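You operate a simulated robot arm through the tools that you are given. There is no shell and no other tool. Be economical: measure what you need, move in short steps, check, and stop when the job is done.

You are at the controls of a simulated robot arm. One attempt, no reset.

TASK
Tip the leftover flour from the scale jug back into the big jar.
Fine: the jug ends empty on the bare end of the counter; the jar stays where it stands, its lid seated again. Glass breaks by a fall, a knock or a squeeze. Spill no more than 8 ml beside the ware in a pour or scoop. Drop, knock over, chip or crush nothing, keep fingers out of what shuts; spill no more than 20 ml in all.
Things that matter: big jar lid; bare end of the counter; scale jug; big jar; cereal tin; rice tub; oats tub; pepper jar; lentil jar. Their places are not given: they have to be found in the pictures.

Only the result counts: the job must be done as asked and must still hold three seconds after the hand-in. Knocking over, shifting, dropping, spilling or breaking anything else fails it. Lids that push on must go on centred and level and be pressed home; caps that screw on are set level and turned clockwise until they are tight.

THE ROBOT
A 6-joint arm with a two-finger parallel gripper, fixed in place. Base frame: the origin is at the foot of the arm, x ahead of it, y to its left, z up. Units: cm, degrees, N and s.
With the tool pointing down near the work surface it reaches from about 46 to 88 cm from the base axis. Its first joint turns from -115.0 to 115.0 degrees. Payload 4.2 kg.
The TCP is the grasp point between the finger pads, 2.3 cm short of the fingertips. In the tool frame z runs along the fingers and y along their closing line. The gripper opens to 9.4 cm. The fingers are 3.8 cm wide and 1 cm thick; the gripper's body (5.4 by 9.6 cm) begins 3.9 cm behind the TCP.
Orientation is that of the tool frame in the base frame, as a unit quaternion [x, y, z, w]. With the fingers straight down and closing along the base's y, the tool's x points along the base's -x, its y along +y and its z along -z.

THE INTERFACE
- The arm moves only by the tool servo_tool. Its argument "increments" is a list of rows, each a list of 3 entries, a list of its own where there are three numbers: the shift along the tool's x, y, z in cm, then the turn, a rotation vector about the tool's x, y, z in degrees, then the closure, from 0 (fully open) to 1 (shut). In form: [[[tx, ty, tz], [rx, ry, rz], claw], ...]. A call has 1 to 12 rows; each row shifts and turns the commanded pose from where the row before left it, along the tool's axes as they then stand. A row lasts 0.2 s, in which the tool goes at most 5 cm and 8.6 degrees; a call with a longer step from one row to the next is refused whole, and so is a gripper value outside its range. Where a pose cannot be reached the arm comes as near as it can. A force on the tool above 50 N (or 10 N above the force at the start of the call, whichever is more), or a blocked arm, ends the call early, and 0.2 s more pass. The fingers move at their own pace (about 10.8 cm/s each) and stop on an object; they squeeze with about 41 N. The grip force told is the motor's: it shows also when the fingers shut on nothing. Time passes only in rows, and 0.2 s behind the last, so rows that do not move let the fingers close. The reply holds the time, the measured pose of the TCP, the force on the tool along the base axes, the opening and the grip force, in the units named above and with some noise, and new pictures: "show" is both (left out), scene, wrist or none.
- Cameras (640 x 400 px; columns grow to the right, rows downward): "scene" is fixed at [4.96, 49.98, 158.2]; the picture's right is [-0.52, -0.85, 0.00], its down [-0.37, 0.23, -0.90] and it looks along [0.77, -0.47, -0.43] (base axes); focal length 284 px, centre (320, 200). "wrist" rides on the gripper at [-3.9, 0, -4.4] in the tool frame; the picture's right is [0.00, -1.00, 0.00], its down [0.97, 0.00, -0.24] and it looks along [0.24, 0.00, 0.97] (tool axes); focal length 218 px, centre (320, 200).
- move_column(by): slides the trunk up (or, below 0, down) by that many cm; the arm rides with it, the base frame stays. It gives what a move gives, with no picture.
- measure_at(camera, pixels): for up to 12 pixels [column, row] of the newest picture of that camera ("zoom" is the newest enlarged one), the place [x, y, z] in the base frame of the surface seen there, good to about 0.2 cm. It takes no simulated time.
- close_up(camera, box): a new picture of the part [left, top, right, bottom] of that camera's present view, enlarged. It takes no simulated time.
- job_done(): hands the job in; it is judged then, once.

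Go step by step. Measure first, check grasps and placings, and put right what went wrong. The budget is 80 turns and 120 pictures, counting those below and the enlarged ones. Unless the task says otherwise, let go and move clear before handing in, and close with one line.

The tools are called by a JSON object that holds its "method" and its "body". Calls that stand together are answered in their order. servo_tool: Moves the arm, as the interface text tells. Its arguments: {"type":"object","properties":{"increments":{"type":"array","items":{"type":"array"}},"show":{"type":"string","enum":["both","scene","wrist","none"]}},"required":["increments"]} The other tools are called the same way: move_column (by) slides the trunk up or down; measure_at (camera, pixels) gives the place of the surface under pixels of a picture; close_up (camera, box) takes an enlarged picture of a part of a camera's view; job_done () hands the job in.

At the start:

```text
time: 0.0
ee_pos: [34.84, 30.45, 144.29]
tcp_rot: [0.0, 1.0, 0.0, 0.0]
ft_force: [0.6, 0.0, 0.2]
grip_width: 9.4
grip_force: 0.1
trunk travel left (down, up): [-84.7, 14.3]
```

scene: 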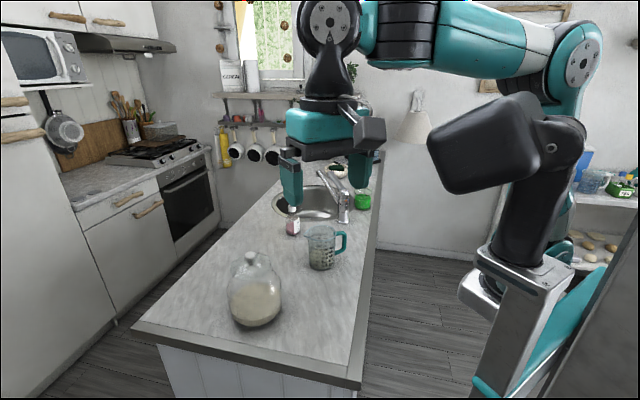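
wrist: 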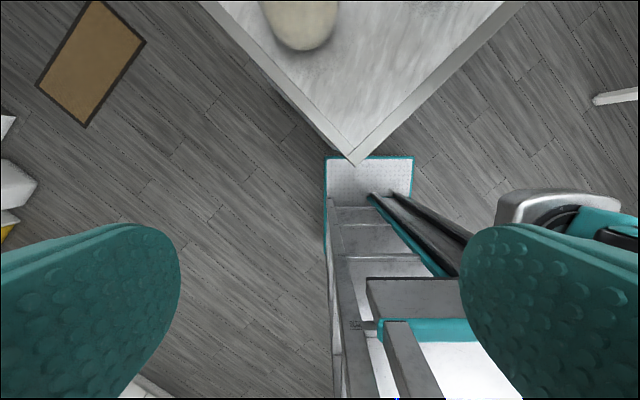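

The scene shows the big glass jar near (254,290) and a teal-handled jug near (322,248). I'll take enlarged views before measuring.

{"method": "close_up", "body": {"camera": "scene", "box": [200, 150, 400, 350]}}

{"method": "measure_at", "body": {"camera": "scene", "pixels": [[250, 256], [254, 270], [252, 300], [255, 322], [322, 232], [322, 262], [342, 240], [293, 225], [362, 200], [205, 320], [330, 345], [300, 320]]}}

```text
2.00 times, centred on (300, 250) of scene
```

zoom: 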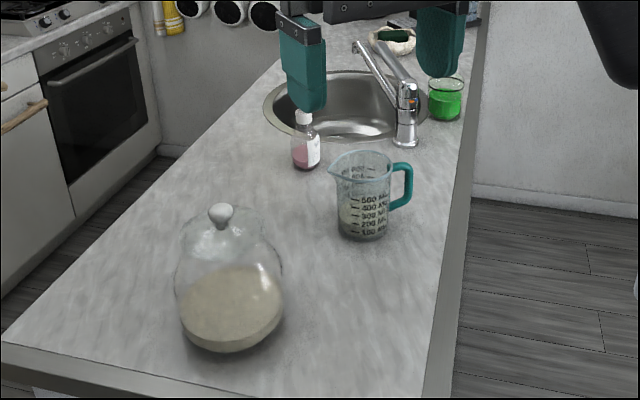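

```text
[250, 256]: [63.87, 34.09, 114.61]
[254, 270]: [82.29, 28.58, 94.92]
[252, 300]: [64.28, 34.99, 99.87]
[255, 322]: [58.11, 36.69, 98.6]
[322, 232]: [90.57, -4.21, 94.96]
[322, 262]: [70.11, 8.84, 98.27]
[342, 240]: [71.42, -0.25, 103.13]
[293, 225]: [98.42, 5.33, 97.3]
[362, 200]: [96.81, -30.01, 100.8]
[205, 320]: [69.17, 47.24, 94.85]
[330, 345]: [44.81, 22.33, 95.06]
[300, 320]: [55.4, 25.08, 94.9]
```

The counter measures about z=95; the jar is about (64,34), the jug about (72,5). I'll zoom in on each one.

{"method": "close_up", "body": {"camera": "scene", "box": [214, 240, 294, 340]}}

{"method": "measure_at", "body": {"camera": "zoom", "pixels": [[300, 60], [260, 120], [320, 110], [380, 130], [200, 200], [310, 200], [420, 200], [300, 280], [200, 280], [420, 280], [300, 345], [300, 90]]}}

{"method": "close_up", "body": {"camera": "scene", "box": [286, 210, 366, 280]}}

```text
4.00 times, centred on (254, 290) of scene
```

zoom: 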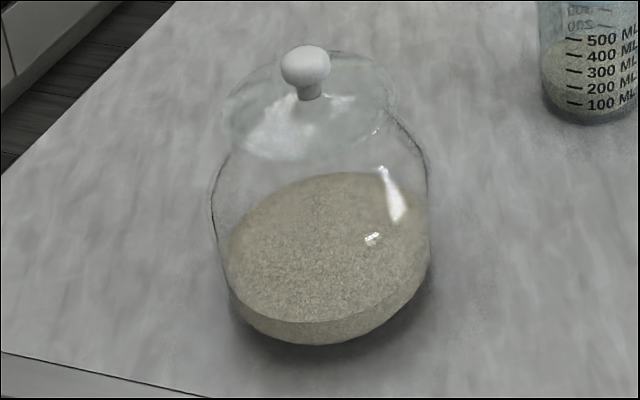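

```text
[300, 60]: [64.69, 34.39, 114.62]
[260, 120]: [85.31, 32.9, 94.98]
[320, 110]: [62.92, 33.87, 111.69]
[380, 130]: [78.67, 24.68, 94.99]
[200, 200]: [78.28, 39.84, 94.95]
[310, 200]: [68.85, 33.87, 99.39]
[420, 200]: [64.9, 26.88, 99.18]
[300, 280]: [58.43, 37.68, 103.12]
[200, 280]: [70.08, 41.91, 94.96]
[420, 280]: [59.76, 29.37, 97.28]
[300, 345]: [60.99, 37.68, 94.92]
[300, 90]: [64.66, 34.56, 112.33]
```

```text
5.71 times, centred on (326, 245) of scene
```

zoom: 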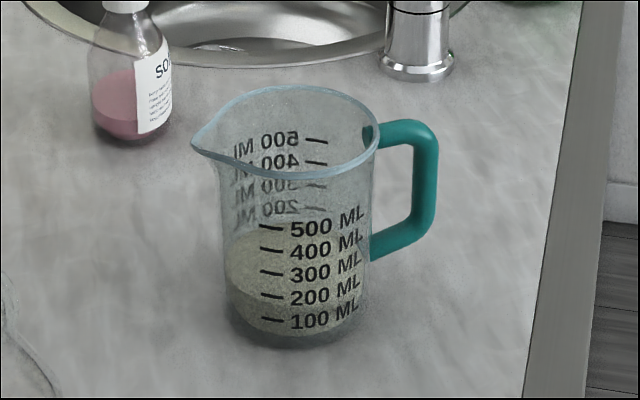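

The jug handle points toward image right. Next I'll measure the jug's features and the counter's extents.

{"method": "measure_at", "body": {"camera": "zoom", "pixels": [[195, 143], [300, 92], [260, 173], [365, 165], [372, 120], [428, 130], [428, 200], [375, 255], [290, 345], [300, 270], [228, 320], [358, 320]]}}

{"method": "measure_at", "body": {"camera": "scene", "pixels": [[138, 326], [250, 352], [346, 376], [360, 300], [372, 210], [200, 255], [255, 195], [300, 215], [343, 220], [300, 345], [320, 310], [293, 235]]}}

{"method": "close_up", "body": {"camera": "scene", "box": [214, 60, 374, 220]}}

{"method": "close_up", "body": {"camera": "scene", "box": [540, 140, 640, 260]}}

```text
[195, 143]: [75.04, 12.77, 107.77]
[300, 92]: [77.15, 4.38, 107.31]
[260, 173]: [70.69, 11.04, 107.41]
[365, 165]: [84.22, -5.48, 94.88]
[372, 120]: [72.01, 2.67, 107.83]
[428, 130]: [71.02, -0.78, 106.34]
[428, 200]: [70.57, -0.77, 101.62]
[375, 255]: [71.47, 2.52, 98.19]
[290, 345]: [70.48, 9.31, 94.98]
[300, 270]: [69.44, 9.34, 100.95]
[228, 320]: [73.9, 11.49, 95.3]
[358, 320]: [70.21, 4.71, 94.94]
```

```text
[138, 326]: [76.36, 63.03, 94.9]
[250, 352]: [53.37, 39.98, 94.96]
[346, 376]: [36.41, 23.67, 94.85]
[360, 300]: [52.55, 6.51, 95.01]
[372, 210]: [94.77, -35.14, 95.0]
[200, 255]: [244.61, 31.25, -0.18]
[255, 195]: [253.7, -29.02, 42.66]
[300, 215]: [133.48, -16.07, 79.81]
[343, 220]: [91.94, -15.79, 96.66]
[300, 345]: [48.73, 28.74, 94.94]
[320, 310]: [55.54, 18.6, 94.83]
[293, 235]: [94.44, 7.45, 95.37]
```

```text
2.50 times, centred on (294, 140) of scene
```

zoom: 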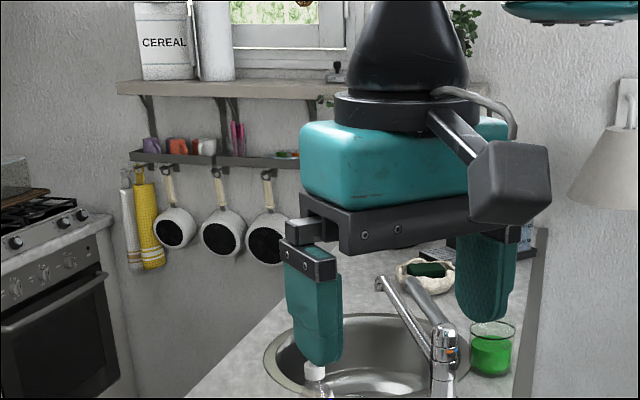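

```text
3.33 times, centred on (590, 200) of scene
```

zoom: 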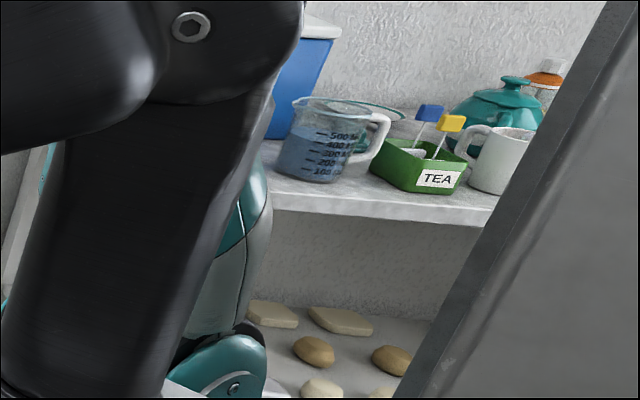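

The jar sits at about (65,34) with its lid knob around z≈114.5. The jug axis is about (73.4,7.2), with the spout along (0.29,0.96), the handle bar near (71,-0.5) and the rim at z≈107.6. I'll move above the jar to look down at the lid.

{"method": "servo_tool", "body": {"increments": [[[-4.5, 0.6, 0], [0, 0, 0], 0], [[-4.5, 0.6, 0], [0, 0, 0], 0], [[-4.5, 0.6, 1], [0, 0, 0], 0], [[-4.5, 0.6, 2], [0, 0, 0], 0], [[-4.5, 0.6, 2], [0, 0, 0], 0], [[-4.5, 0.6, 2], [0, 0, 0], 0], [[-2, 0.3, 2], [0, 0, 0], 0], [[0, 0, 1], [0, 0, 0], 0], [[0, 0, 0], [0, 0, 0], 0]]}}

```text
time: 2.0
ee_pos: [63.67, 34.43, 134.34]
tcp_rot: [-0.001, 1.0, 0.0, 0.0]
ft_force: [0.2, 0.1, -0.1]
grip_width: 9.39
grip_force: 0.2
trunk travel left (down, up): [-84.7, 14.3]
```

scene: 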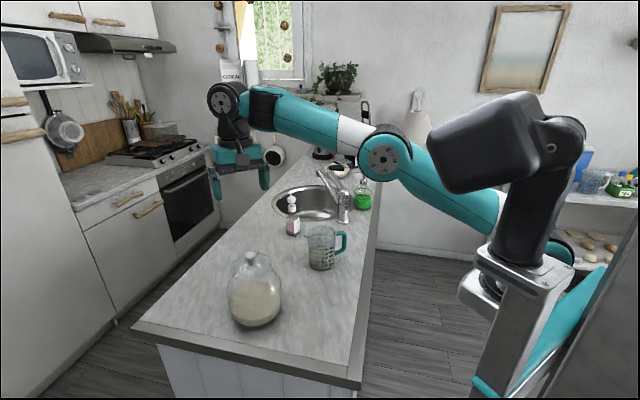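
wrist: 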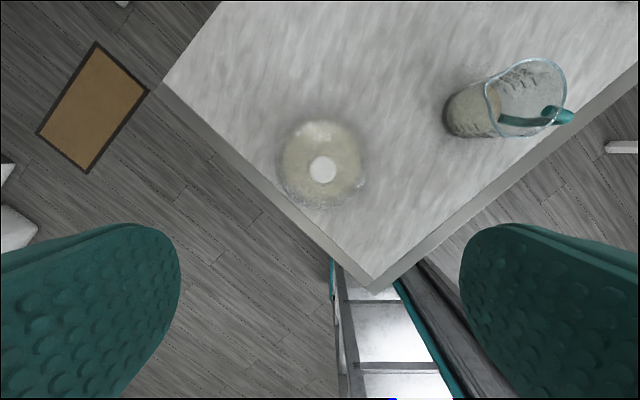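

The knob appears at wrist pixel (322,170). I'll measure it and the rim.

{"method": "close_up", "body": {"camera": "wrist", "box": [260, 100, 380, 220]}}

{"method": "measure_at", "body": {"camera": "wrist", "pixels": [[322, 169], [311, 169], [333, 169], [322, 158], [322, 181], [300, 165], [345, 165], [322, 140], [322, 190], [322, 125], [322, 203], [360, 165]]}}

{"method": "close_up", "body": {"camera": "wrist", "box": [430, 40, 590, 160]}}

{"method": "measure_at", "body": {"camera": "zoom", "pixels": [[220, 190], [540, 150], [400, 75], [530, 270], [250, 280], [570, 320], [530, 330], [460, 335], [480, 100], [370, 390], [80, 310], [100, 200]]}}

```text
3.33 times, centred on (320, 160) of wrist
```

zoom: 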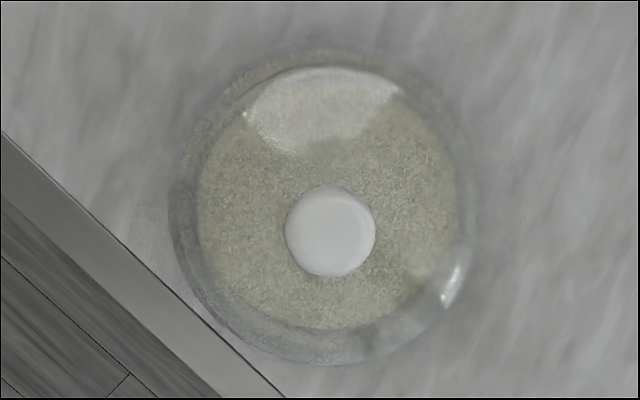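

```text
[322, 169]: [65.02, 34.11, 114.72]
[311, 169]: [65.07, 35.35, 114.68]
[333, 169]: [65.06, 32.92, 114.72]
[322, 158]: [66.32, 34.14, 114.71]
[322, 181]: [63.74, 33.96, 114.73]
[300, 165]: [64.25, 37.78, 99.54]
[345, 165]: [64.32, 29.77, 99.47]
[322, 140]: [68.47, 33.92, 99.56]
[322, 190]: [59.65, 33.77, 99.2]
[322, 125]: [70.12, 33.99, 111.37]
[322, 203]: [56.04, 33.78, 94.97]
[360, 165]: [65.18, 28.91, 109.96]
```

```text
3.33 times, centred on (510, 100) of wrist
```

zoom: 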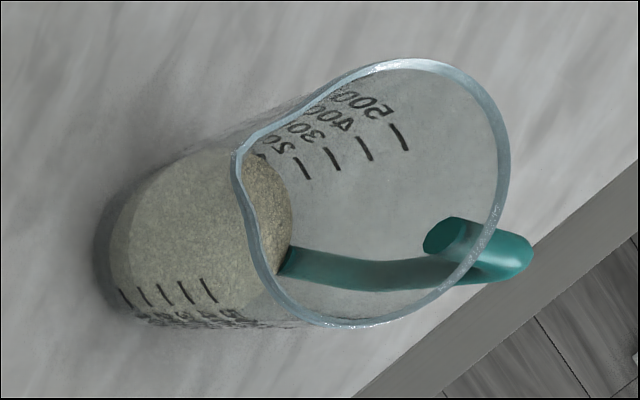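

```text
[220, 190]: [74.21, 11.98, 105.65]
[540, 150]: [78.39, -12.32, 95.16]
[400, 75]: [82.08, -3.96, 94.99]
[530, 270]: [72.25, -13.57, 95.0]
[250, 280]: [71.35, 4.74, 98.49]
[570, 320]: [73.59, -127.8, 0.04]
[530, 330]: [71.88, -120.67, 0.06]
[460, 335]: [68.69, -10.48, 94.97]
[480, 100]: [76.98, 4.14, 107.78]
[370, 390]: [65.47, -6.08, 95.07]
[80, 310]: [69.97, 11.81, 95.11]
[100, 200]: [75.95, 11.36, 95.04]
```

The knob's flat top is at (65.05,34.1,114.7), about 2.7–3.2 cm across, and the lid top is at about z 111.5. I'll descend over the knob with the fingers open, stopping a little above grasp height.

{"method": "servo_tool", "body": {"increments": [[[-1.4, -0.35, 4], [0, 0, 0], 0], [[0, 0, 4.5], [0, 0, 0], 0], [[0, 0, 4], [0, 0, 0], 0], [[0, 0, 3], [0, 0, 0], 0], [[0, 0, 1.8], [0, 0, 0], 0.3], [[0, 0, 0], [0, 0, 0], 0.4], [[0, 0, 0], [0, 0, 0], 0.45]]}}

{"method": "close_up", "body": {"camera": "scene", "box": [214, 230, 294, 280]}}

```text
time: 3.6
ee_pos: [65.17, 33.78, 117.03]
tcp_rot: [0.0, 1.0, 0.0, 0.0]
ft_force: [0.2, -0.5, 0.2]
grip_width: 5.16
grip_force: 0.1
trunk travel left (down, up): [-84.7, 14.3]
```

scene: 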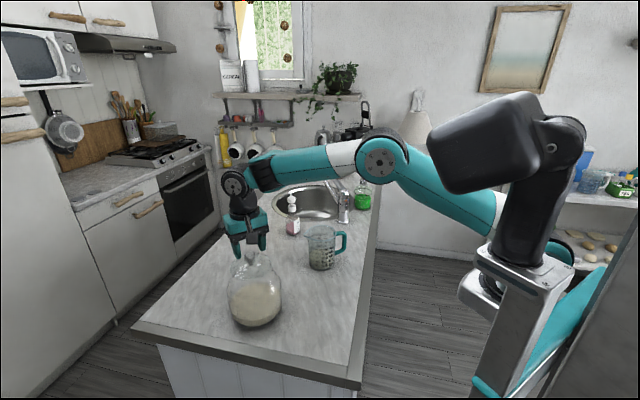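
wrist: 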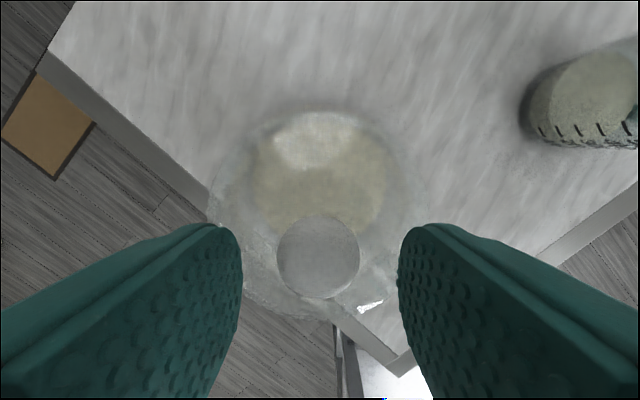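

```text
8.00 times, centred on (254, 255) of scene
```

zoom: 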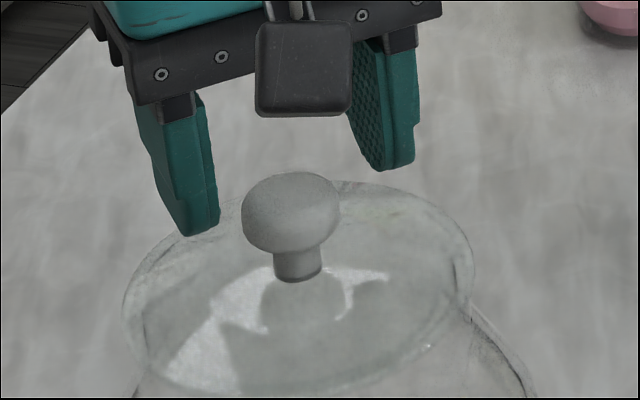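

The fingers straddle the knob, which is centred at wrist (318,257). I'll lower 2.6 cm and close.

{"method": "servo_tool", "body": {"increments": [[[0, 0.2, 1.3], [0, 0, 0], 0.45], [[0, 0, 1.3], [0, 0, 0], 0.45], [[0, 0, 0], [0, 0, 0], 0.6], [[0, 0, 0], [0, 0, 0], 0.7], [[0, 0, 0], [0, 0, 0], 0.75], [[0, 0, 0], [0, 0, 0], 0.75]], "show": "none"}}

{"method": "close_up", "body": {"camera": "scene", "box": [214, 230, 294, 280]}}

```text
time: 5.0
ee_pos: [65.25, 34.19, 114.54]
tcp_rot: [0.0, 1.0, -0.001, 0.0]
ft_force: [-1.9, 1.0, 1.1]
grip_width: 2.93
grip_force: 40.7
trunk travel left (down, up): [-84.7, 14.3]
```

```text
8.00 times, centred on (254, 255) of scene
```

zoom: 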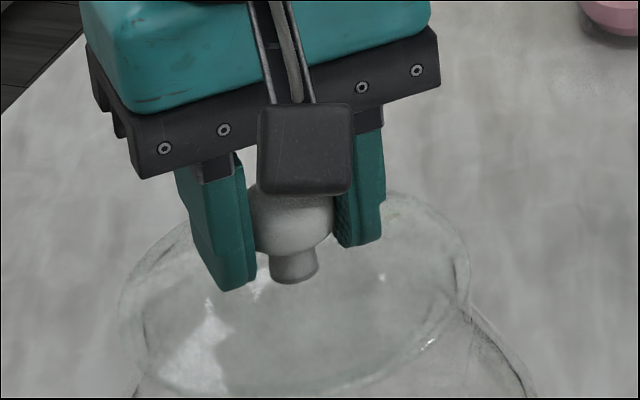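

The knob is gripped at 2.93 cm. I'll lift slowly, watching for the lid to come free.

{"method": "servo_tool", "body": {"increments": [[[0, 0, -0.4], [0, 0, 0], 0.75], [[0, 0, -0.6], [0, 0, 0], 0.75], [[0, 0, -1], [0, 0, 0], 0.75], [[0, 0, -2], [0, 0, 0], 0.75], [[0, 0, -2], [0, 0, 0], 0.75], [[0, 0, -2], [0, 0, 0], 0.75], [[0, 0, 0], [0, 0, 0], 0.75]]}}

{"method": "close_up", "body": {"camera": "scene", "box": [204, 210, 304, 340]}}

```text
time: 6.6
ee_pos: [65.55, 34.04, 122.55]
tcp_rot: [0.0, 1.0, -0.001, 0.0]
ft_force: [-0.1, 0.1, 0.1]
grip_width: 2.93
grip_force: 41.3
trunk travel left (down, up): [-84.7, 14.3]
```

scene: 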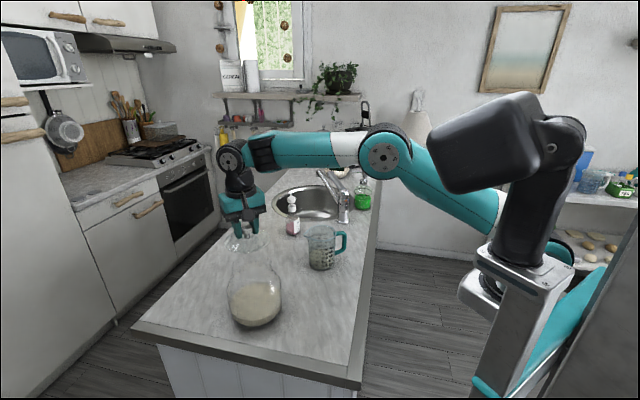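
wrist: 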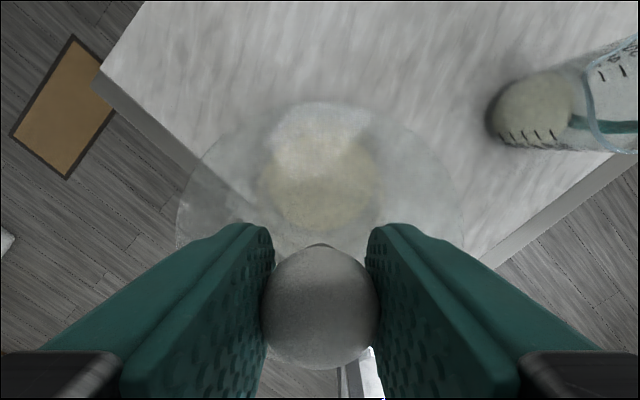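

```text
3.08 times, centred on (254, 275) of scene
```

zoom: 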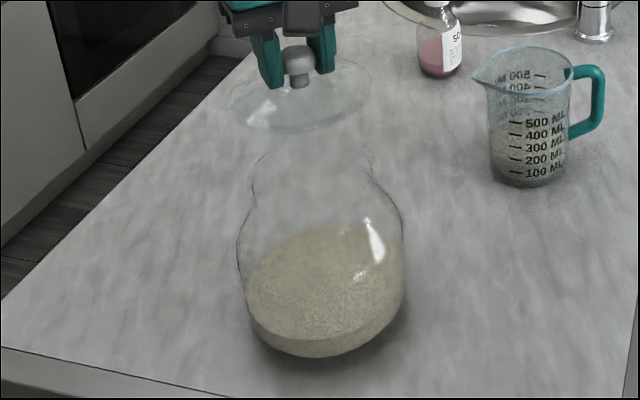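

The lid is off and the jar is open. I'll carry the lid to free counter around (79,24) and stop above it.

{"method": "servo_tool", "body": {"increments": [[[-2.7, -2, -1], [0, 0, 0], 0.75], [[-2.7, -2, 0], [0, 0, 0], 0.75], [[-2.7, -2, 0], [0, 0, 0], 0.75], [[-2.7, -2, 0], [0, 0, 0], 0.75], [[-2.7, -2, 0], [0, 0, 0], 0.75], [[0, 0, 4], [0, 0, 0], 0.75], [[0, 0, 4], [0, 0, 0], 0.75], [[0, 0, 4], [0, 0, 0], 0.75], [[0, 0, 4], [0, 0, 0], 0.75], [[0, 0, 3], [0, 0, 0], 0.75], [[0, 0, 0], [0, 0, 0], 0.75]]}}

{"method": "close_up", "body": {"camera": "scene", "box": [244, 210, 324, 260]}}

```text
time: 9.0
ee_pos: [78.77, 25.68, 104.55]
tcp_rot: [-0.001, 1.0, -0.001, 0.0]
ft_force: [-0.2, 0.2, -0.1]
grip_width: 2.91
grip_force: 41.0
out of reach, approached as far as the arm can: row 5, 6, 7, 10
trunk travel left (down, up): [-84.7, 14.3]
```

scene: 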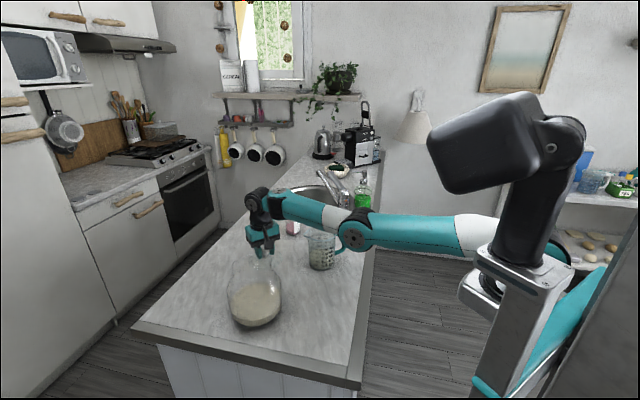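
wrist: 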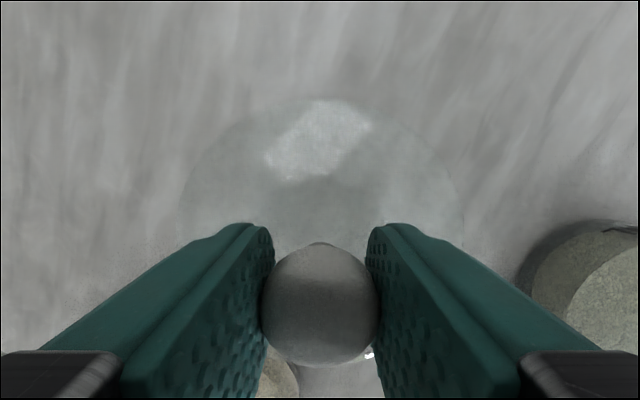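

```text
8.00 times, centred on (284, 235) of scene
```

zoom: 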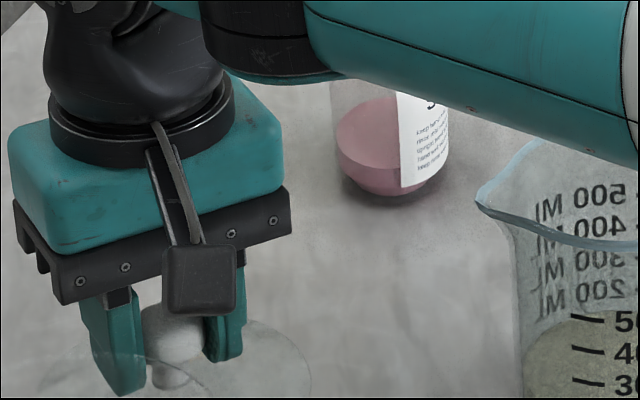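

The arm is at the edge of its reach and the forearm passes near the jug. I'll measure the link clearance before lowering.

{"method": "measure_at", "body": {"camera": "scene", "pixels": [[350, 247], [335, 232], [320, 228], [310, 225], [380, 240], [300, 218], [430, 240], [258, 252]]}}

{"method": "close_up", "body": {"camera": "scene", "box": [284, 190, 404, 280]}}

```text
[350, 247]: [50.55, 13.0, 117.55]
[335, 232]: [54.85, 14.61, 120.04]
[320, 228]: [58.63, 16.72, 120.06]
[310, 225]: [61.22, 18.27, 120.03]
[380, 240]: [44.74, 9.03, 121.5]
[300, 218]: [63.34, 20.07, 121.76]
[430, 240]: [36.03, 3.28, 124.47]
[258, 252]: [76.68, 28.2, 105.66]
```

```text
4.44 times, centred on (344, 235) of scene
```

zoom: 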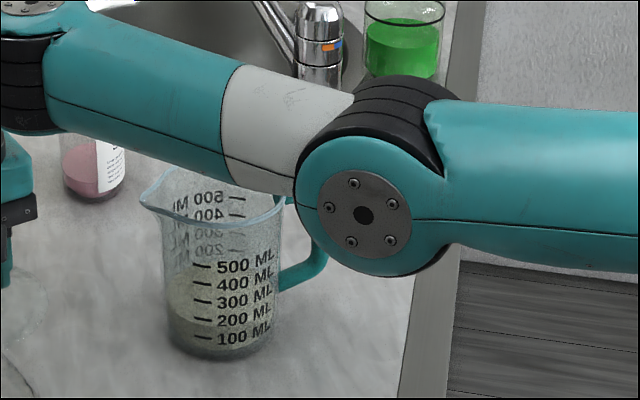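

The forearm's underside is at z≈116+ and about 10 cm in plan from the jug, so it's clear. I'll pull back slightly into reach and lower slowly toward contact.

{"method": "servo_tool", "body": {"increments": [[[1.2, 0.8, 0], [0, 0, 0], 0.75], [[0, 0, 1], [0, 0, 0], 0.75], [[0, 0, 1], [0, 0, 0], 0.75], [[0, 0, 0.5], [0, 0, 0], 0.75], [[0, 0, 0], [0, 0, 0], 0.75]], "show": "wrist"}}

{"method": "close_up", "body": {"camera": "scene", "box": [234, 220, 314, 270]}}

```text
time: 10.0
ee_pos: [78.34, 26.49, 102.48]
tcp_rot: [-0.001, 1.0, 0.002, 0.003]
ft_force: [2.4, -1.8, 0.4]
grip_width: 2.93
grip_force: 41.0
out of reach, approached as far as the arm can: row 1
trunk travel left (down, up): [-84.7, 14.3]
stopped in row 5: the force on the tool passed its limit (the readings are from after the stop); the commanded pose is now the measured one
```

wrist: 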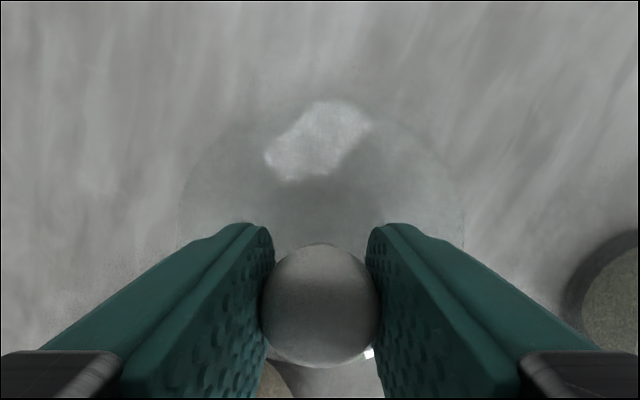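

```text
8.00 times, centred on (274, 245) of scene
```

zoom: 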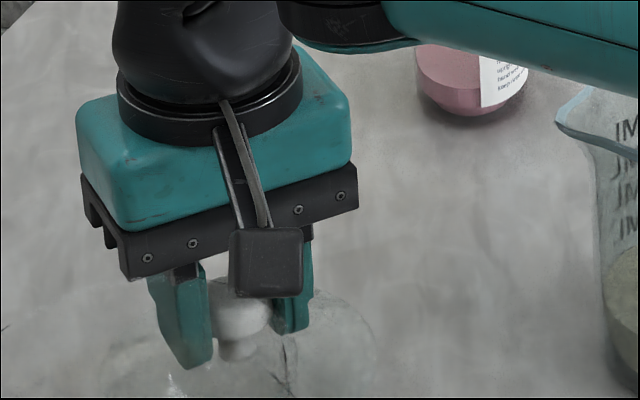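

The tool met force at z≈102.5. I need to know whether the lid's underside reached the counter or something touched the jar.

{"method": "close_up", "body": {"camera": "scene", "box": [224, 240, 304, 290]}}

{"method": "measure_at", "body": {"camera": "wrist", "pixels": [[320, 101], [320, 140], [320, 115], [200, 200], [440, 200], [465, 215], [320, 90], [230, 140]]}}

```text
8.00 times, centred on (264, 265) of scene
```

zoom: 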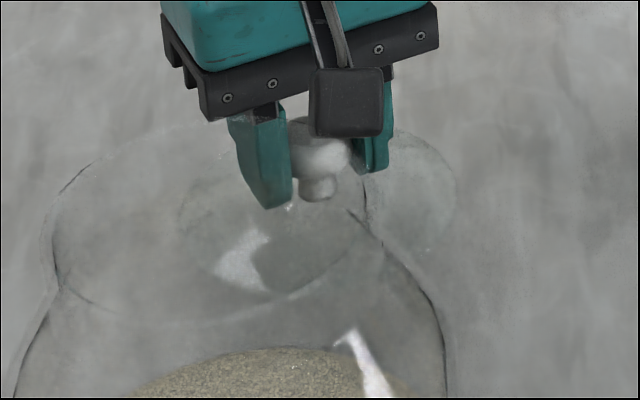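

```text
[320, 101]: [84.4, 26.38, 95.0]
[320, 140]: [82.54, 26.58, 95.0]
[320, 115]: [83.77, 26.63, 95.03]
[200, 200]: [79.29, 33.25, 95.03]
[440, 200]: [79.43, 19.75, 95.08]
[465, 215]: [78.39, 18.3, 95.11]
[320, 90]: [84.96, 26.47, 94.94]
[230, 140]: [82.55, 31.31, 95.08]
```

The glass is see-through to the depth sensor, so the reading tells me little. I'll lift 1.5 cm, shift away from the jar to about (76.5,21.5), well within reach, and retry.

{"method": "servo_tool", "body": {"increments": [[[0, 0, -1.5], [0, 0, 0], 0.75], [[0.6, -1.6, 0], [0, 0, 0], 0.75], [[0.6, -1.6, 0], [0, 0, 0], 0.75], [[0.6, -1.6, 0], [0, 0, 0], 0.75], [[0, 0, 0], [0, 0, 0], 0.75]]}}

{"method": "close_up", "body": {"camera": "scene", "box": [224, 220, 344, 290]}}

```text
time: 11.2
ee_pos: [80.0, 23.69, 104.2]
tcp_rot: [-0.001, 1.0, 0.001, 0.003]
ft_force: [0.0, -0.1, -0.2]
grip_width: 2.91
grip_force: 40.8
out of reach, approached as far as the arm can: row 2, 3, 4
trunk travel left (down, up): [-84.7, 14.3]
```

scene: 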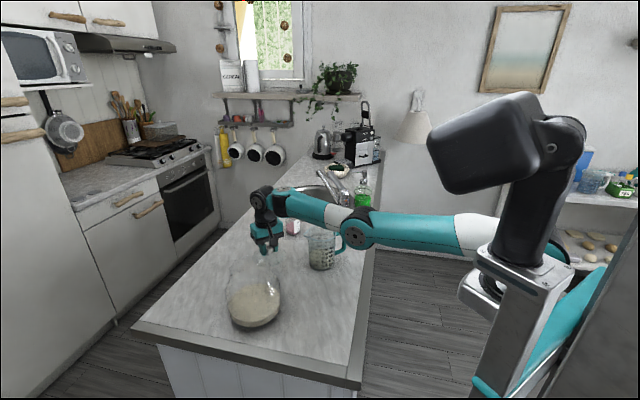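
wrist: 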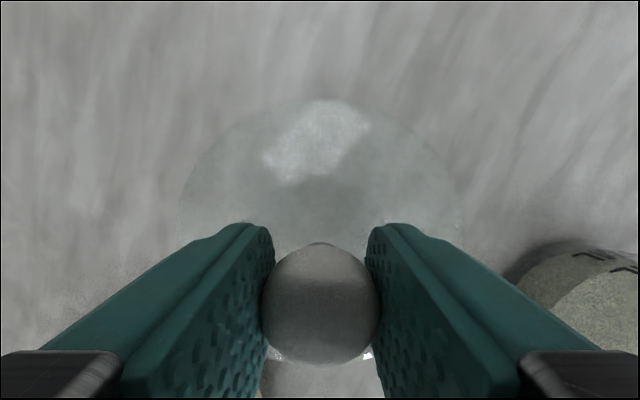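

```text
5.33 times, centred on (284, 255) of scene
```

zoom: 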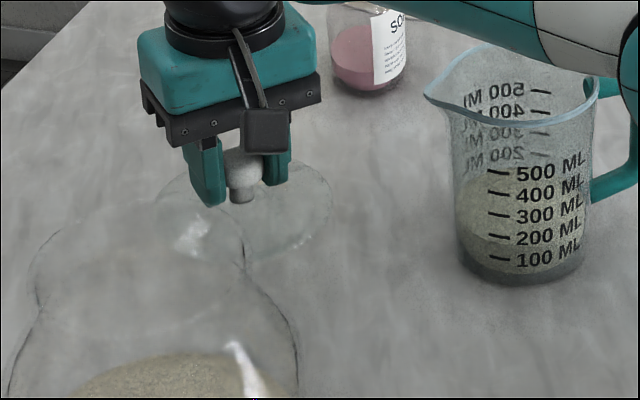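

The reported pose overshot outward with the elbow nearly straight, so the arm may be at its singularity. I'll send a few still rows to see whether it settles at the commanded spot.

{"method": "servo_tool", "body": {"increments": [[[0, 0, 0], [0, 0, 0], 0.75], [[0, 0, 0], [0, 0, 0], 0.75], [[0, 0, 0], [0, 0, 0], 0.75]], "show": "none"}}

{"method": "measure_at", "body": {"camera": "scene", "pixels": [[357, 228], [460, 230], [285, 205], [262, 200], [410, 225], [490, 225]]}}

```text
time: 12.0
ee_pos: [79.99, 23.63, 104.13]
tcp_rot: [-0.001, 1.0, 0.002, 0.003]
ft_force: [-0.4, 0.9, -0.2]
grip_width: 2.89
grip_force: 40.8
trunk travel left (down, up): [-84.7, 14.3]
```

```text
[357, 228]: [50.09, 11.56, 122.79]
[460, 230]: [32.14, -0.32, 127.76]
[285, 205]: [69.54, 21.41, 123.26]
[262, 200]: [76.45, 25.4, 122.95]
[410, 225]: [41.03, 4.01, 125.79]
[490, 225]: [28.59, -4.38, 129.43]
```

The arm holds at (80,23.7) with the elbow low (z≈122). I'll retract up and inward a little to see whether the elbow rises.

{"method": "servo_tool", "body": {"increments": [[[0, 0, -2], [0, 0, 0], 0.75], [[0, 0, -2], [0, 0, 0], 0.75], [[2, 0.6, -2], [0, 0, 0], 0.75], [[2, 0.6, -2], [0, 0, 0], 0.75], [[0, 0, 0], [0, 0, 0], 0.75]], "show": "scene"}}

```text
time: 13.2
ee_pos: [75.98, 24.91, 112.32]
tcp_rot: [-0.001, 1.0, 0.003, 0.005]
ft_force: [0.9, 0.1, -0.3]
grip_width: 2.93
grip_force: 41.0
trunk travel left (down, up): [-84.7, 14.3]
```

scene: 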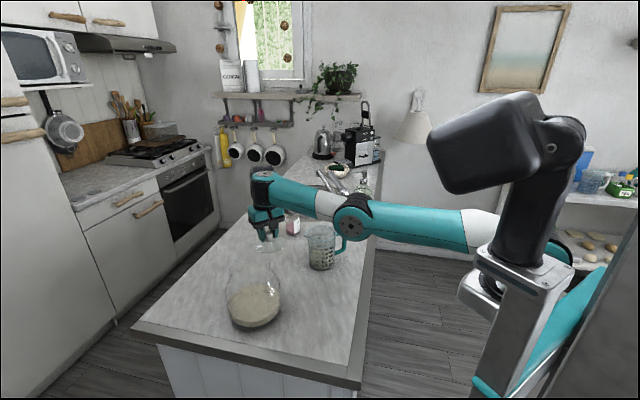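

The elbow has flipped low, but the pose (76,24.9,112.3) is good for setting the lid down. I'll lower with the column, since the forearm has ample clearance, and stop short of contact.

{"method": "move_column", "body": {"by": -8}}

{"method": "close_up", "body": {"camera": "scene", "box": [224, 200, 384, 300]}}

{"method": "close_up", "body": {"camera": "wrist", "box": [0, 0, 640, 400]}}

```text
time: 14.4
ee_pos: [76.03, 24.94, 104.41]
tcp_rot: [0.0, 1.0, 0.003, 0.005]
ft_force: [-0.5, -1.0, 0.2]
grip_width: 2.92
grip_force: 41.5
trunk travel left (down, up): [-76.7, 22.3]
```

```text
4.00 times, centred on (304, 250) of scene
```

zoom: 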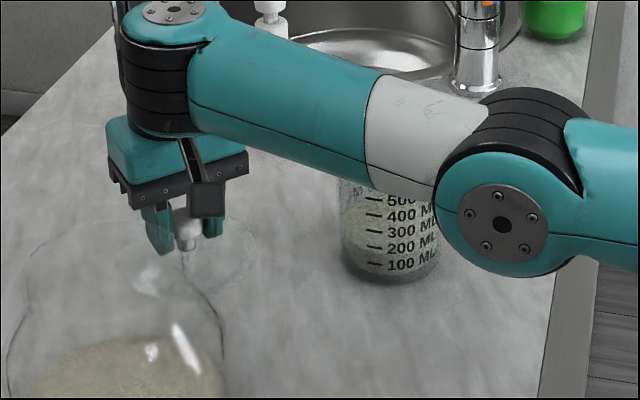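

```text
1.00 times, centred on (320, 200) of wrist
```

zoom: 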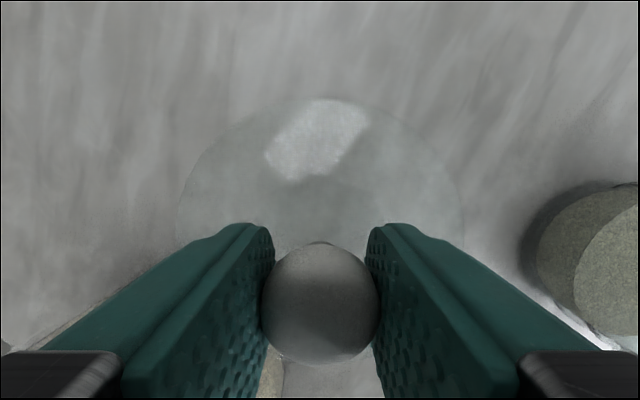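

The forearm is about 14 cm from the jug in plan, and clear of it. I'll lower further in small column steps, watching the force.

{"method": "move_column", "body": {"by": -1.7}}

{"method": "move_column", "body": {"by": -0.7}}

```text
time: 15.1
ee_pos: [76.05, 24.88, 102.71]
tcp_rot: [0.0, 1.0, 0.002, 0.004]
ft_force: [-0.2, 0.5, -1.2]
grip_width: 2.92
grip_force: 41.1
trunk travel left (down, up): [-75.0, 24.0]
```

```text
time: 15.6
ee_pos: [75.83, 24.84, 101.86]
tcp_rot: [0.0, 1.0, 0.003, 0.004]
ft_force: [0.6, 0.5, -1.0]
grip_width: 2.92
grip_force: 41.2
trunk travel left (down, up): [-74.3, 24.7]
```

No contact yet, so I'll continue in small steps.

{"method": "move_column", "body": {"by": -0.8}}

{"method": "move_column", "body": {"by": -0.5}}

{"method": "close_up", "body": {"camera": "scene", "box": [234, 230, 314, 280]}}

```text
time: 16.2
ee_pos: [75.97, 24.96, 101.08]
tcp_rot: [0.0, 1.0, 0.003, 0.004]
ft_force: [0.4, -0.4, -0.4]
grip_width: 2.89
grip_force: 41.2
trunk travel left (down, up): [-73.5, 25.5]
```

```text
time: 16.7
ee_pos: [75.99, 24.9, 100.68]
tcp_rot: [-0.001, 1.0, 0.003, 0.005]
ft_force: [0.0, -0.3, -1.3]
grip_width: 2.88
grip_force: 41.0
trunk travel left (down, up): [-73.0, 26.0]
```

```text
8.00 times, centred on (274, 255) of scene
```

zoom: 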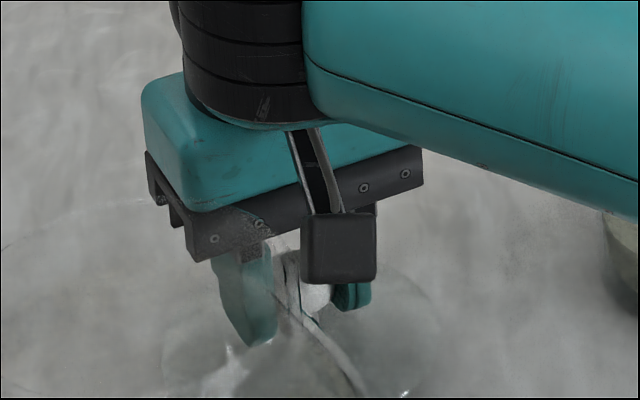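

Still free at z=100.7. I'll continue carefully.

{"method": "move_column", "body": {"by": -0.5}}

{"method": "move_column", "body": {"by": -0.4}}

{"method": "move_column", "body": {"by": -0.4}}

```text
time: 17.3
ee_pos: [75.89, 24.82, 100.02]
tcp_rot: [0.0, 1.0, 0.003, 0.004]
ft_force: [-0.4, -0.2, -1.0]
grip_width: 2.88
grip_force: 41.4
trunk travel left (down, up): [-72.5, 26.5]
```

```text
time: 17.8
ee_pos: [75.86, 24.83, 99.7]
tcp_rot: [0.0, 1.0, 0.003, 0.004]
ft_force: [0.4, -1.8, -0.4]
grip_width: 2.88
grip_force: 41.1
trunk travel left (down, up): [-72.1, 26.9]
```

```text
time: 18.3
ee_pos: [75.88, 24.86, 99.63]
tcp_rot: [0.0, 1.0, 0.004, 0.006]
ft_force: [3.5, -1.6, 26.5]
grip_width: 2.85
grip_force: 40.8
trunk travel left (down, up): [-71.7, 27.3]
```

Contact: 26 N up at z=99.6, so the lid is on the counter (its lower edge is about 4.6 below the TCP). I'll ease off and open the fingers.

{"method": "move_column", "body": {"by": 0.3}}

{"method": "servo_tool", "body": {"increments": [[[0, 0, 0], [0, 0, 0], 0.6], [[0, 0, 0], [0, 0, 0], 0.45], [[0, 0, 0], [0, 0, 0], 0.3], [[0, 0, 0], [0, 0, 0], 0.3]], "show": "none"}}

{"method": "move_column", "body": {"by": 12}}

{"method": "close_up", "body": {"camera": "scene", "box": [214, 200, 374, 340]}}

{"method": "close_up", "body": {"camera": "wrist", "box": [0, 0, 640, 400]}}

```text
time: 18.8
ee_pos: [75.89, 24.92, 99.73]
tcp_rot: [-0.001, 1.0, 0.003, 0.005]
ft_force: [3.6, -1.3, 20.3]
grip_width: 2.89
grip_force: 41.1
trunk travel left (down, up): [-72.0, 27.0]
```

```text
time: 19.8
ee_pos: [76.01, 24.99, 99.66]
tcp_rot: [-0.001, 1.0, 0.002, 0.004]
ft_force: [-0.6, -0.5, -0.1]
grip_width: 6.58
grip_force: 0.1
trunk travel left (down, up): [-72.0, 27.0]
```

```text
time: 21.3
ee_pos: [75.85, 24.76, 111.59]
tcp_rot: [-0.001, 1.0, 0.002, 0.004]
ft_force: [-0.9, -0.1, -0.2]
grip_width: 6.58
grip_force: 0.0
trunk travel left (down, up): [-84.0, 15.0]
```

```text
2.86 times, centred on (294, 270) of scene
```

zoom: 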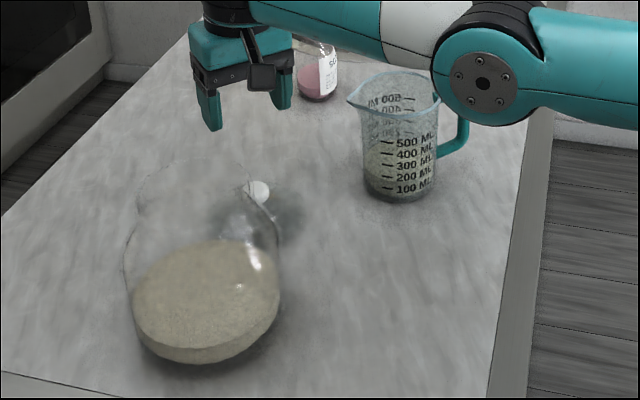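

```text
1.00 times, centred on (320, 200) of wrist
```

zoom: 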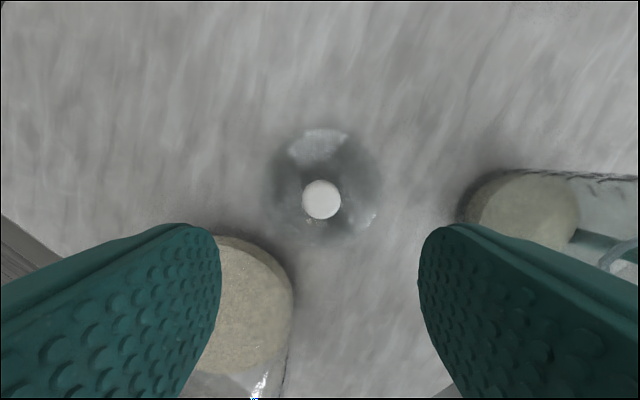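

The lid stands upright on the counter, released. Next I'll raise the tool high to straighten the arm, then retract to get the elbow back up.

{"method": "servo_tool", "body": {"increments": [[[-3, 0, -2], [0, 0, 0], 0.3], [[-4, 0, -3], [0, 0, 0], 0.3], [[-3, 0, -4], [0, 0, 0], 0.3], [[0, 0, -4.5], [0, 0, 0], 0.3], [[0, 0, -4.5], [0, 0, 0], 0.3], [[0, 0, -4.5], [0, 0, 0], 0.3], [[2, 0, -4], [0, 0, 0], 0.3], [[4, 0, -2], [0, 0, 0], 0.3], [[4.5, 0, 0], [0, 0, 0], 0.3], [[0, 0, 0], [0, 0, 0], 0.3]], "show": "scene"}}

```text
time: 23.5
ee_pos: [66.59, 20.59, 135.41]
tcp_rot: [0.001, 1.0, 0.003, 0.004]
ft_force: [0.2, 1.2, 0.3]
grip_width: 6.59
grip_force: 0.1
out of reach, approached as far as the arm can: row 2, 3, 4, 5, 6
trunk travel left (down, up): [-84.0, 15.0]
```

scene: 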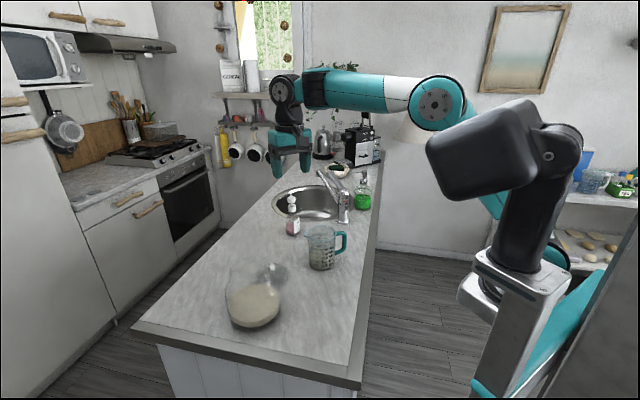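

The elbow is up again. To grip the handle horizontally from outside, the tool z must point along (0.29,0.957,0) with the camera on top. First I'll yaw −73° about tool z.

{"method": "servo_tool", "body": {"increments": [[[0, 0, 0], [0, 0, -8.1], 0.2], [[0, 0, 0], [0, 0, -8.1], 0.2], [[0, 0, 0], [0, 0, -8.1], 0.2], [[0, 0, 0], [0, 0, -8.1], 0.2], [[0, 0, 0], [0, 0, -8.1], 0.2], [[0, 0, 0], [0, 0, -8.1], 0.2], [[0, 0, 0], [0, 0, -8.1], 0.2], [[0, 0, 0], [0, 0, -8.1], 0.2], [[0, 0, 0], [0, 0, -8.1], 0.2], [[0, 0, 0], [0, 0, 0], 0.2]], "show": "scene"}}

```text
time: 25.7
ee_pos: [66.67, 20.52, 135.46]
tcp_rot: [-0.596, 0.803, -0.001, 0.005]
ft_force: [-1.3, -0.5, -0.3]
grip_width: 7.54
grip_force: 0.3
trunk travel left (down, up): [-84.0, 15.0]
```

scene: 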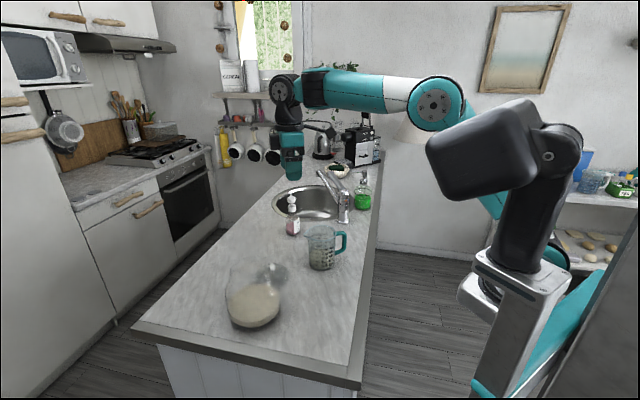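

Yaw is done. Now I'll translate to the handle side, at around (67.6,-12,129).

{"method": "servo_tool", "body": {"increments": [[[3.85, -1.3, 0.8], [0, 0, 0], 0.2], [[3.85, -1.3, 0.8], [0, 0, 0], 0.2], [[3.85, -1.3, 0.8], [0, 0, 0], 0.2], [[3.85, -1.3, 0.8], [0, 0, 0], 0.2], [[3.85, -1.3, 0.8], [0, 0, 0], 0.2], [[3.85, -1.3, 0.8], [0, 0, 0], 0.2], [[3.85, -1.3, 0.8], [0, 0, 0], 0.2], [[3.85, -1.2, 0.8], [0, 0, 0], 0.2], [[0, 0, 0], [0, -8, 0], 0.2], [[0, 0, 0], [0, -8, 0], 0.2], [[0, 0, 0], [0, -8, 0], 0.2], [[0, 0, 0], [0, -8, 0], 0.2]]}}

```text
time: 28.3
ee_pos: [67.63, -11.81, 128.88]
tcp_rot: [-0.571, 0.772, 0.164, 0.227]
ft_force: [-0.9, -0.1, -0.4]
grip_width: 7.54
grip_force: 0.0
trunk travel left (down, up): [-84.0, 15.0]
```

scene: 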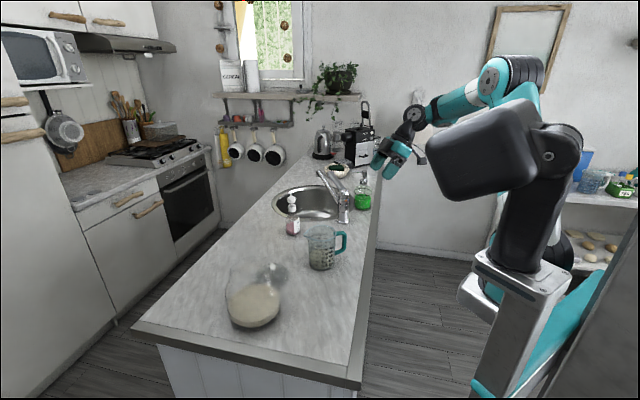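
wrist: 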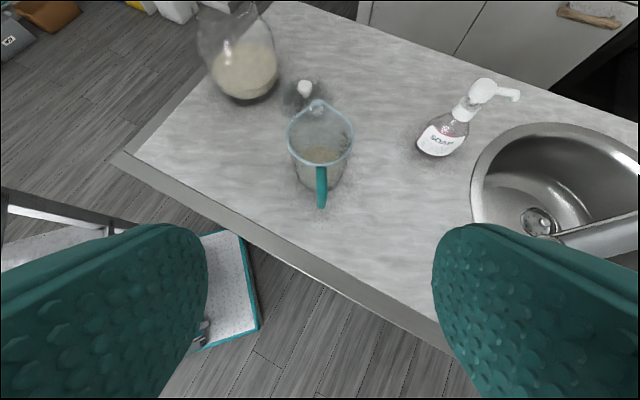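

The handle at wrist (321,185) lines up with the tool axis. I'll measure the handle, then keep pitching to 15° below horizontal.

{"method": "close_up", "body": {"camera": "wrist", "box": [270, 90, 370, 220]}}

{"method": "measure_at", "body": {"camera": "wrist", "pixels": [[321, 168], [321, 180], [321, 192], [321, 204], [317, 180], [325, 180], [317, 104], [291, 140], [352, 140], [320, 160], [300, 80], [304, 88]]}}

{"method": "servo_tool", "body": {"increments": [[[0, 0, 0], [0, -8, 0], 0.2], [[0, 0, 0], [0, -8, 0], 0.2], [[0, 0, 0], [0, -8, 0], 0.2], [[0, 0, 0], [0, -8, 0], 0.2], [[0, 0, 0], [0, -8, 0], 0.2], [[0, 0, 0], [0, -3, 0], 0.2], [[0, 0, 0], [0, 0, 0], 0.2]]}}

```text
3.08 times, centred on (320, 155) of wrist
```

zoom: 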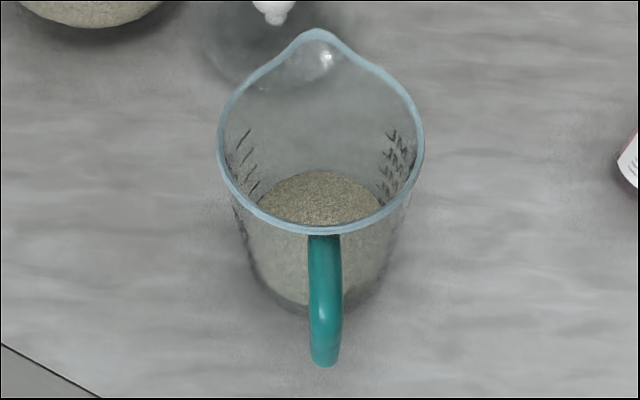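

```text
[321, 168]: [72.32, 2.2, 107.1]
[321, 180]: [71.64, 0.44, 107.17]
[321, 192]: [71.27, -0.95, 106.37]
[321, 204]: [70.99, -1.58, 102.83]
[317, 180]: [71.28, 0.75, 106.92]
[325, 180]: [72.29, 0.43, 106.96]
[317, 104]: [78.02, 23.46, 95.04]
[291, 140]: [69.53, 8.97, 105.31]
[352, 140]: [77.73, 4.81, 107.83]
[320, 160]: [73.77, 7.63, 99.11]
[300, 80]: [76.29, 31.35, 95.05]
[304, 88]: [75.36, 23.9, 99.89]
```

```text
time: 29.9
ee_pos: [66.86, -8.39, 126.14]
tcp_rot: [-0.472, 0.64, 0.355, 0.492]
ft_force: [-0.6, 0.3, -0.4]
grip_width: 7.51
grip_force: 0.1
out of reach, approached as far as the arm can: row 5, 6
trunk travel left (down, up): [-84.0, 15.0]
```

scene: 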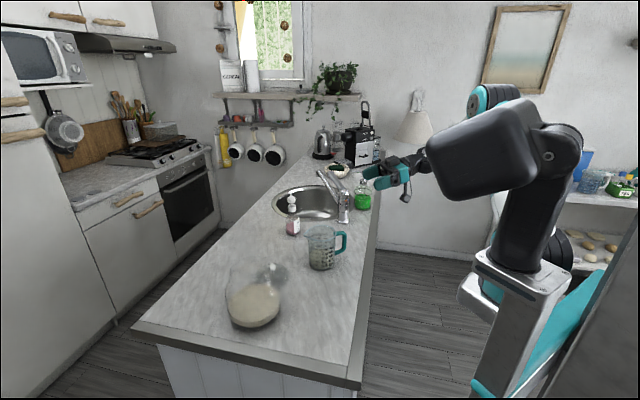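
wrist: 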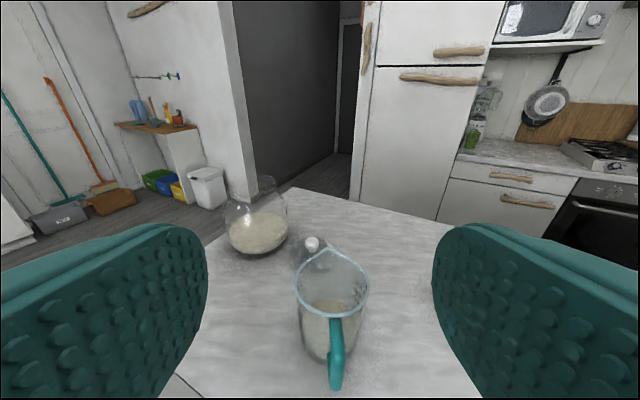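

The tool is now 15° below horizontal, but folded near its limit. I'll raise the column 14 cm for wrist room, then bring the tool down behind the handle (bar centre about (71.2,-0.9,102.8)).

{"method": "move_column", "body": {"by": 14}}

{"method": "servo_tool", "body": {"increments": [[[4.0, -0.2, 0.5], [0, 0, 0], 0.2], [[4.2, -0.2, 0.8], [0, 0, 0], 0.2], [[4.2, -0.2, 1.0], [0, 0, 0], 0.2], [[4.2, -0.2, 1.1], [0, 0, 0], 0.2], [[4.2, -0.2, 1.1], [0, 0, 0], 0.2], [[4.2, -0.2, 1.1], [0, 0, 0], 0.2], [[0, 0, 0], [0, 0, 0], 0.2]]}}

```text
time: 31.6
ee_pos: [66.76, -8.42, 140.19]
tcp_rot: [-0.473, 0.639, 0.357, 0.491]
ft_force: [-0.1, 0.4, 0.0]
grip_width: 7.52
grip_force: 0.0
trunk travel left (down, up): [-98.0, 1.0]
```

```text
time: 33.2
ee_pos: [67.82, -9.96, 114.49]
tcp_rot: [-0.472, 0.64, 0.355, 0.491]
ft_force: [0.0, 0.1, 0.2]
grip_width: 7.52
grip_force: 0.0
trunk travel left (down, up): [-98.0, 1.0]
```

scene: 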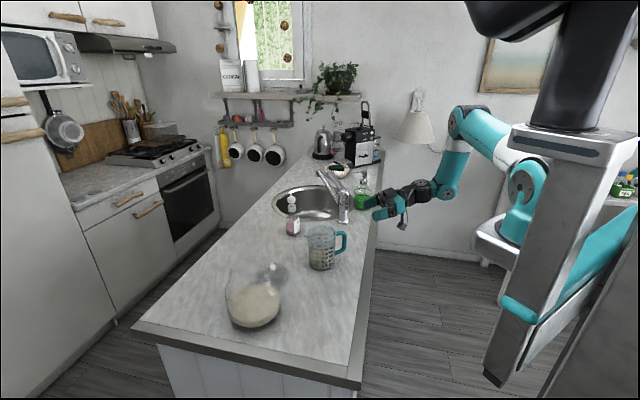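
wrist: 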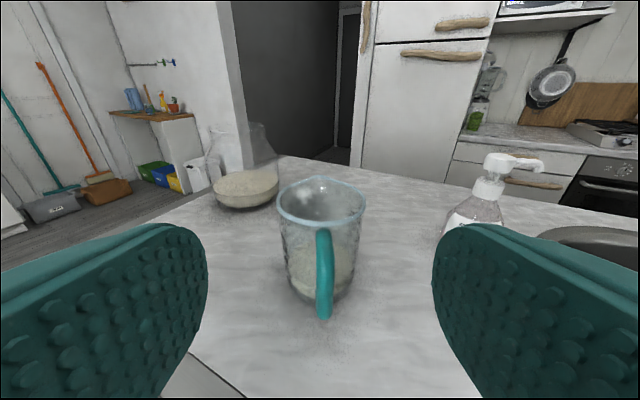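

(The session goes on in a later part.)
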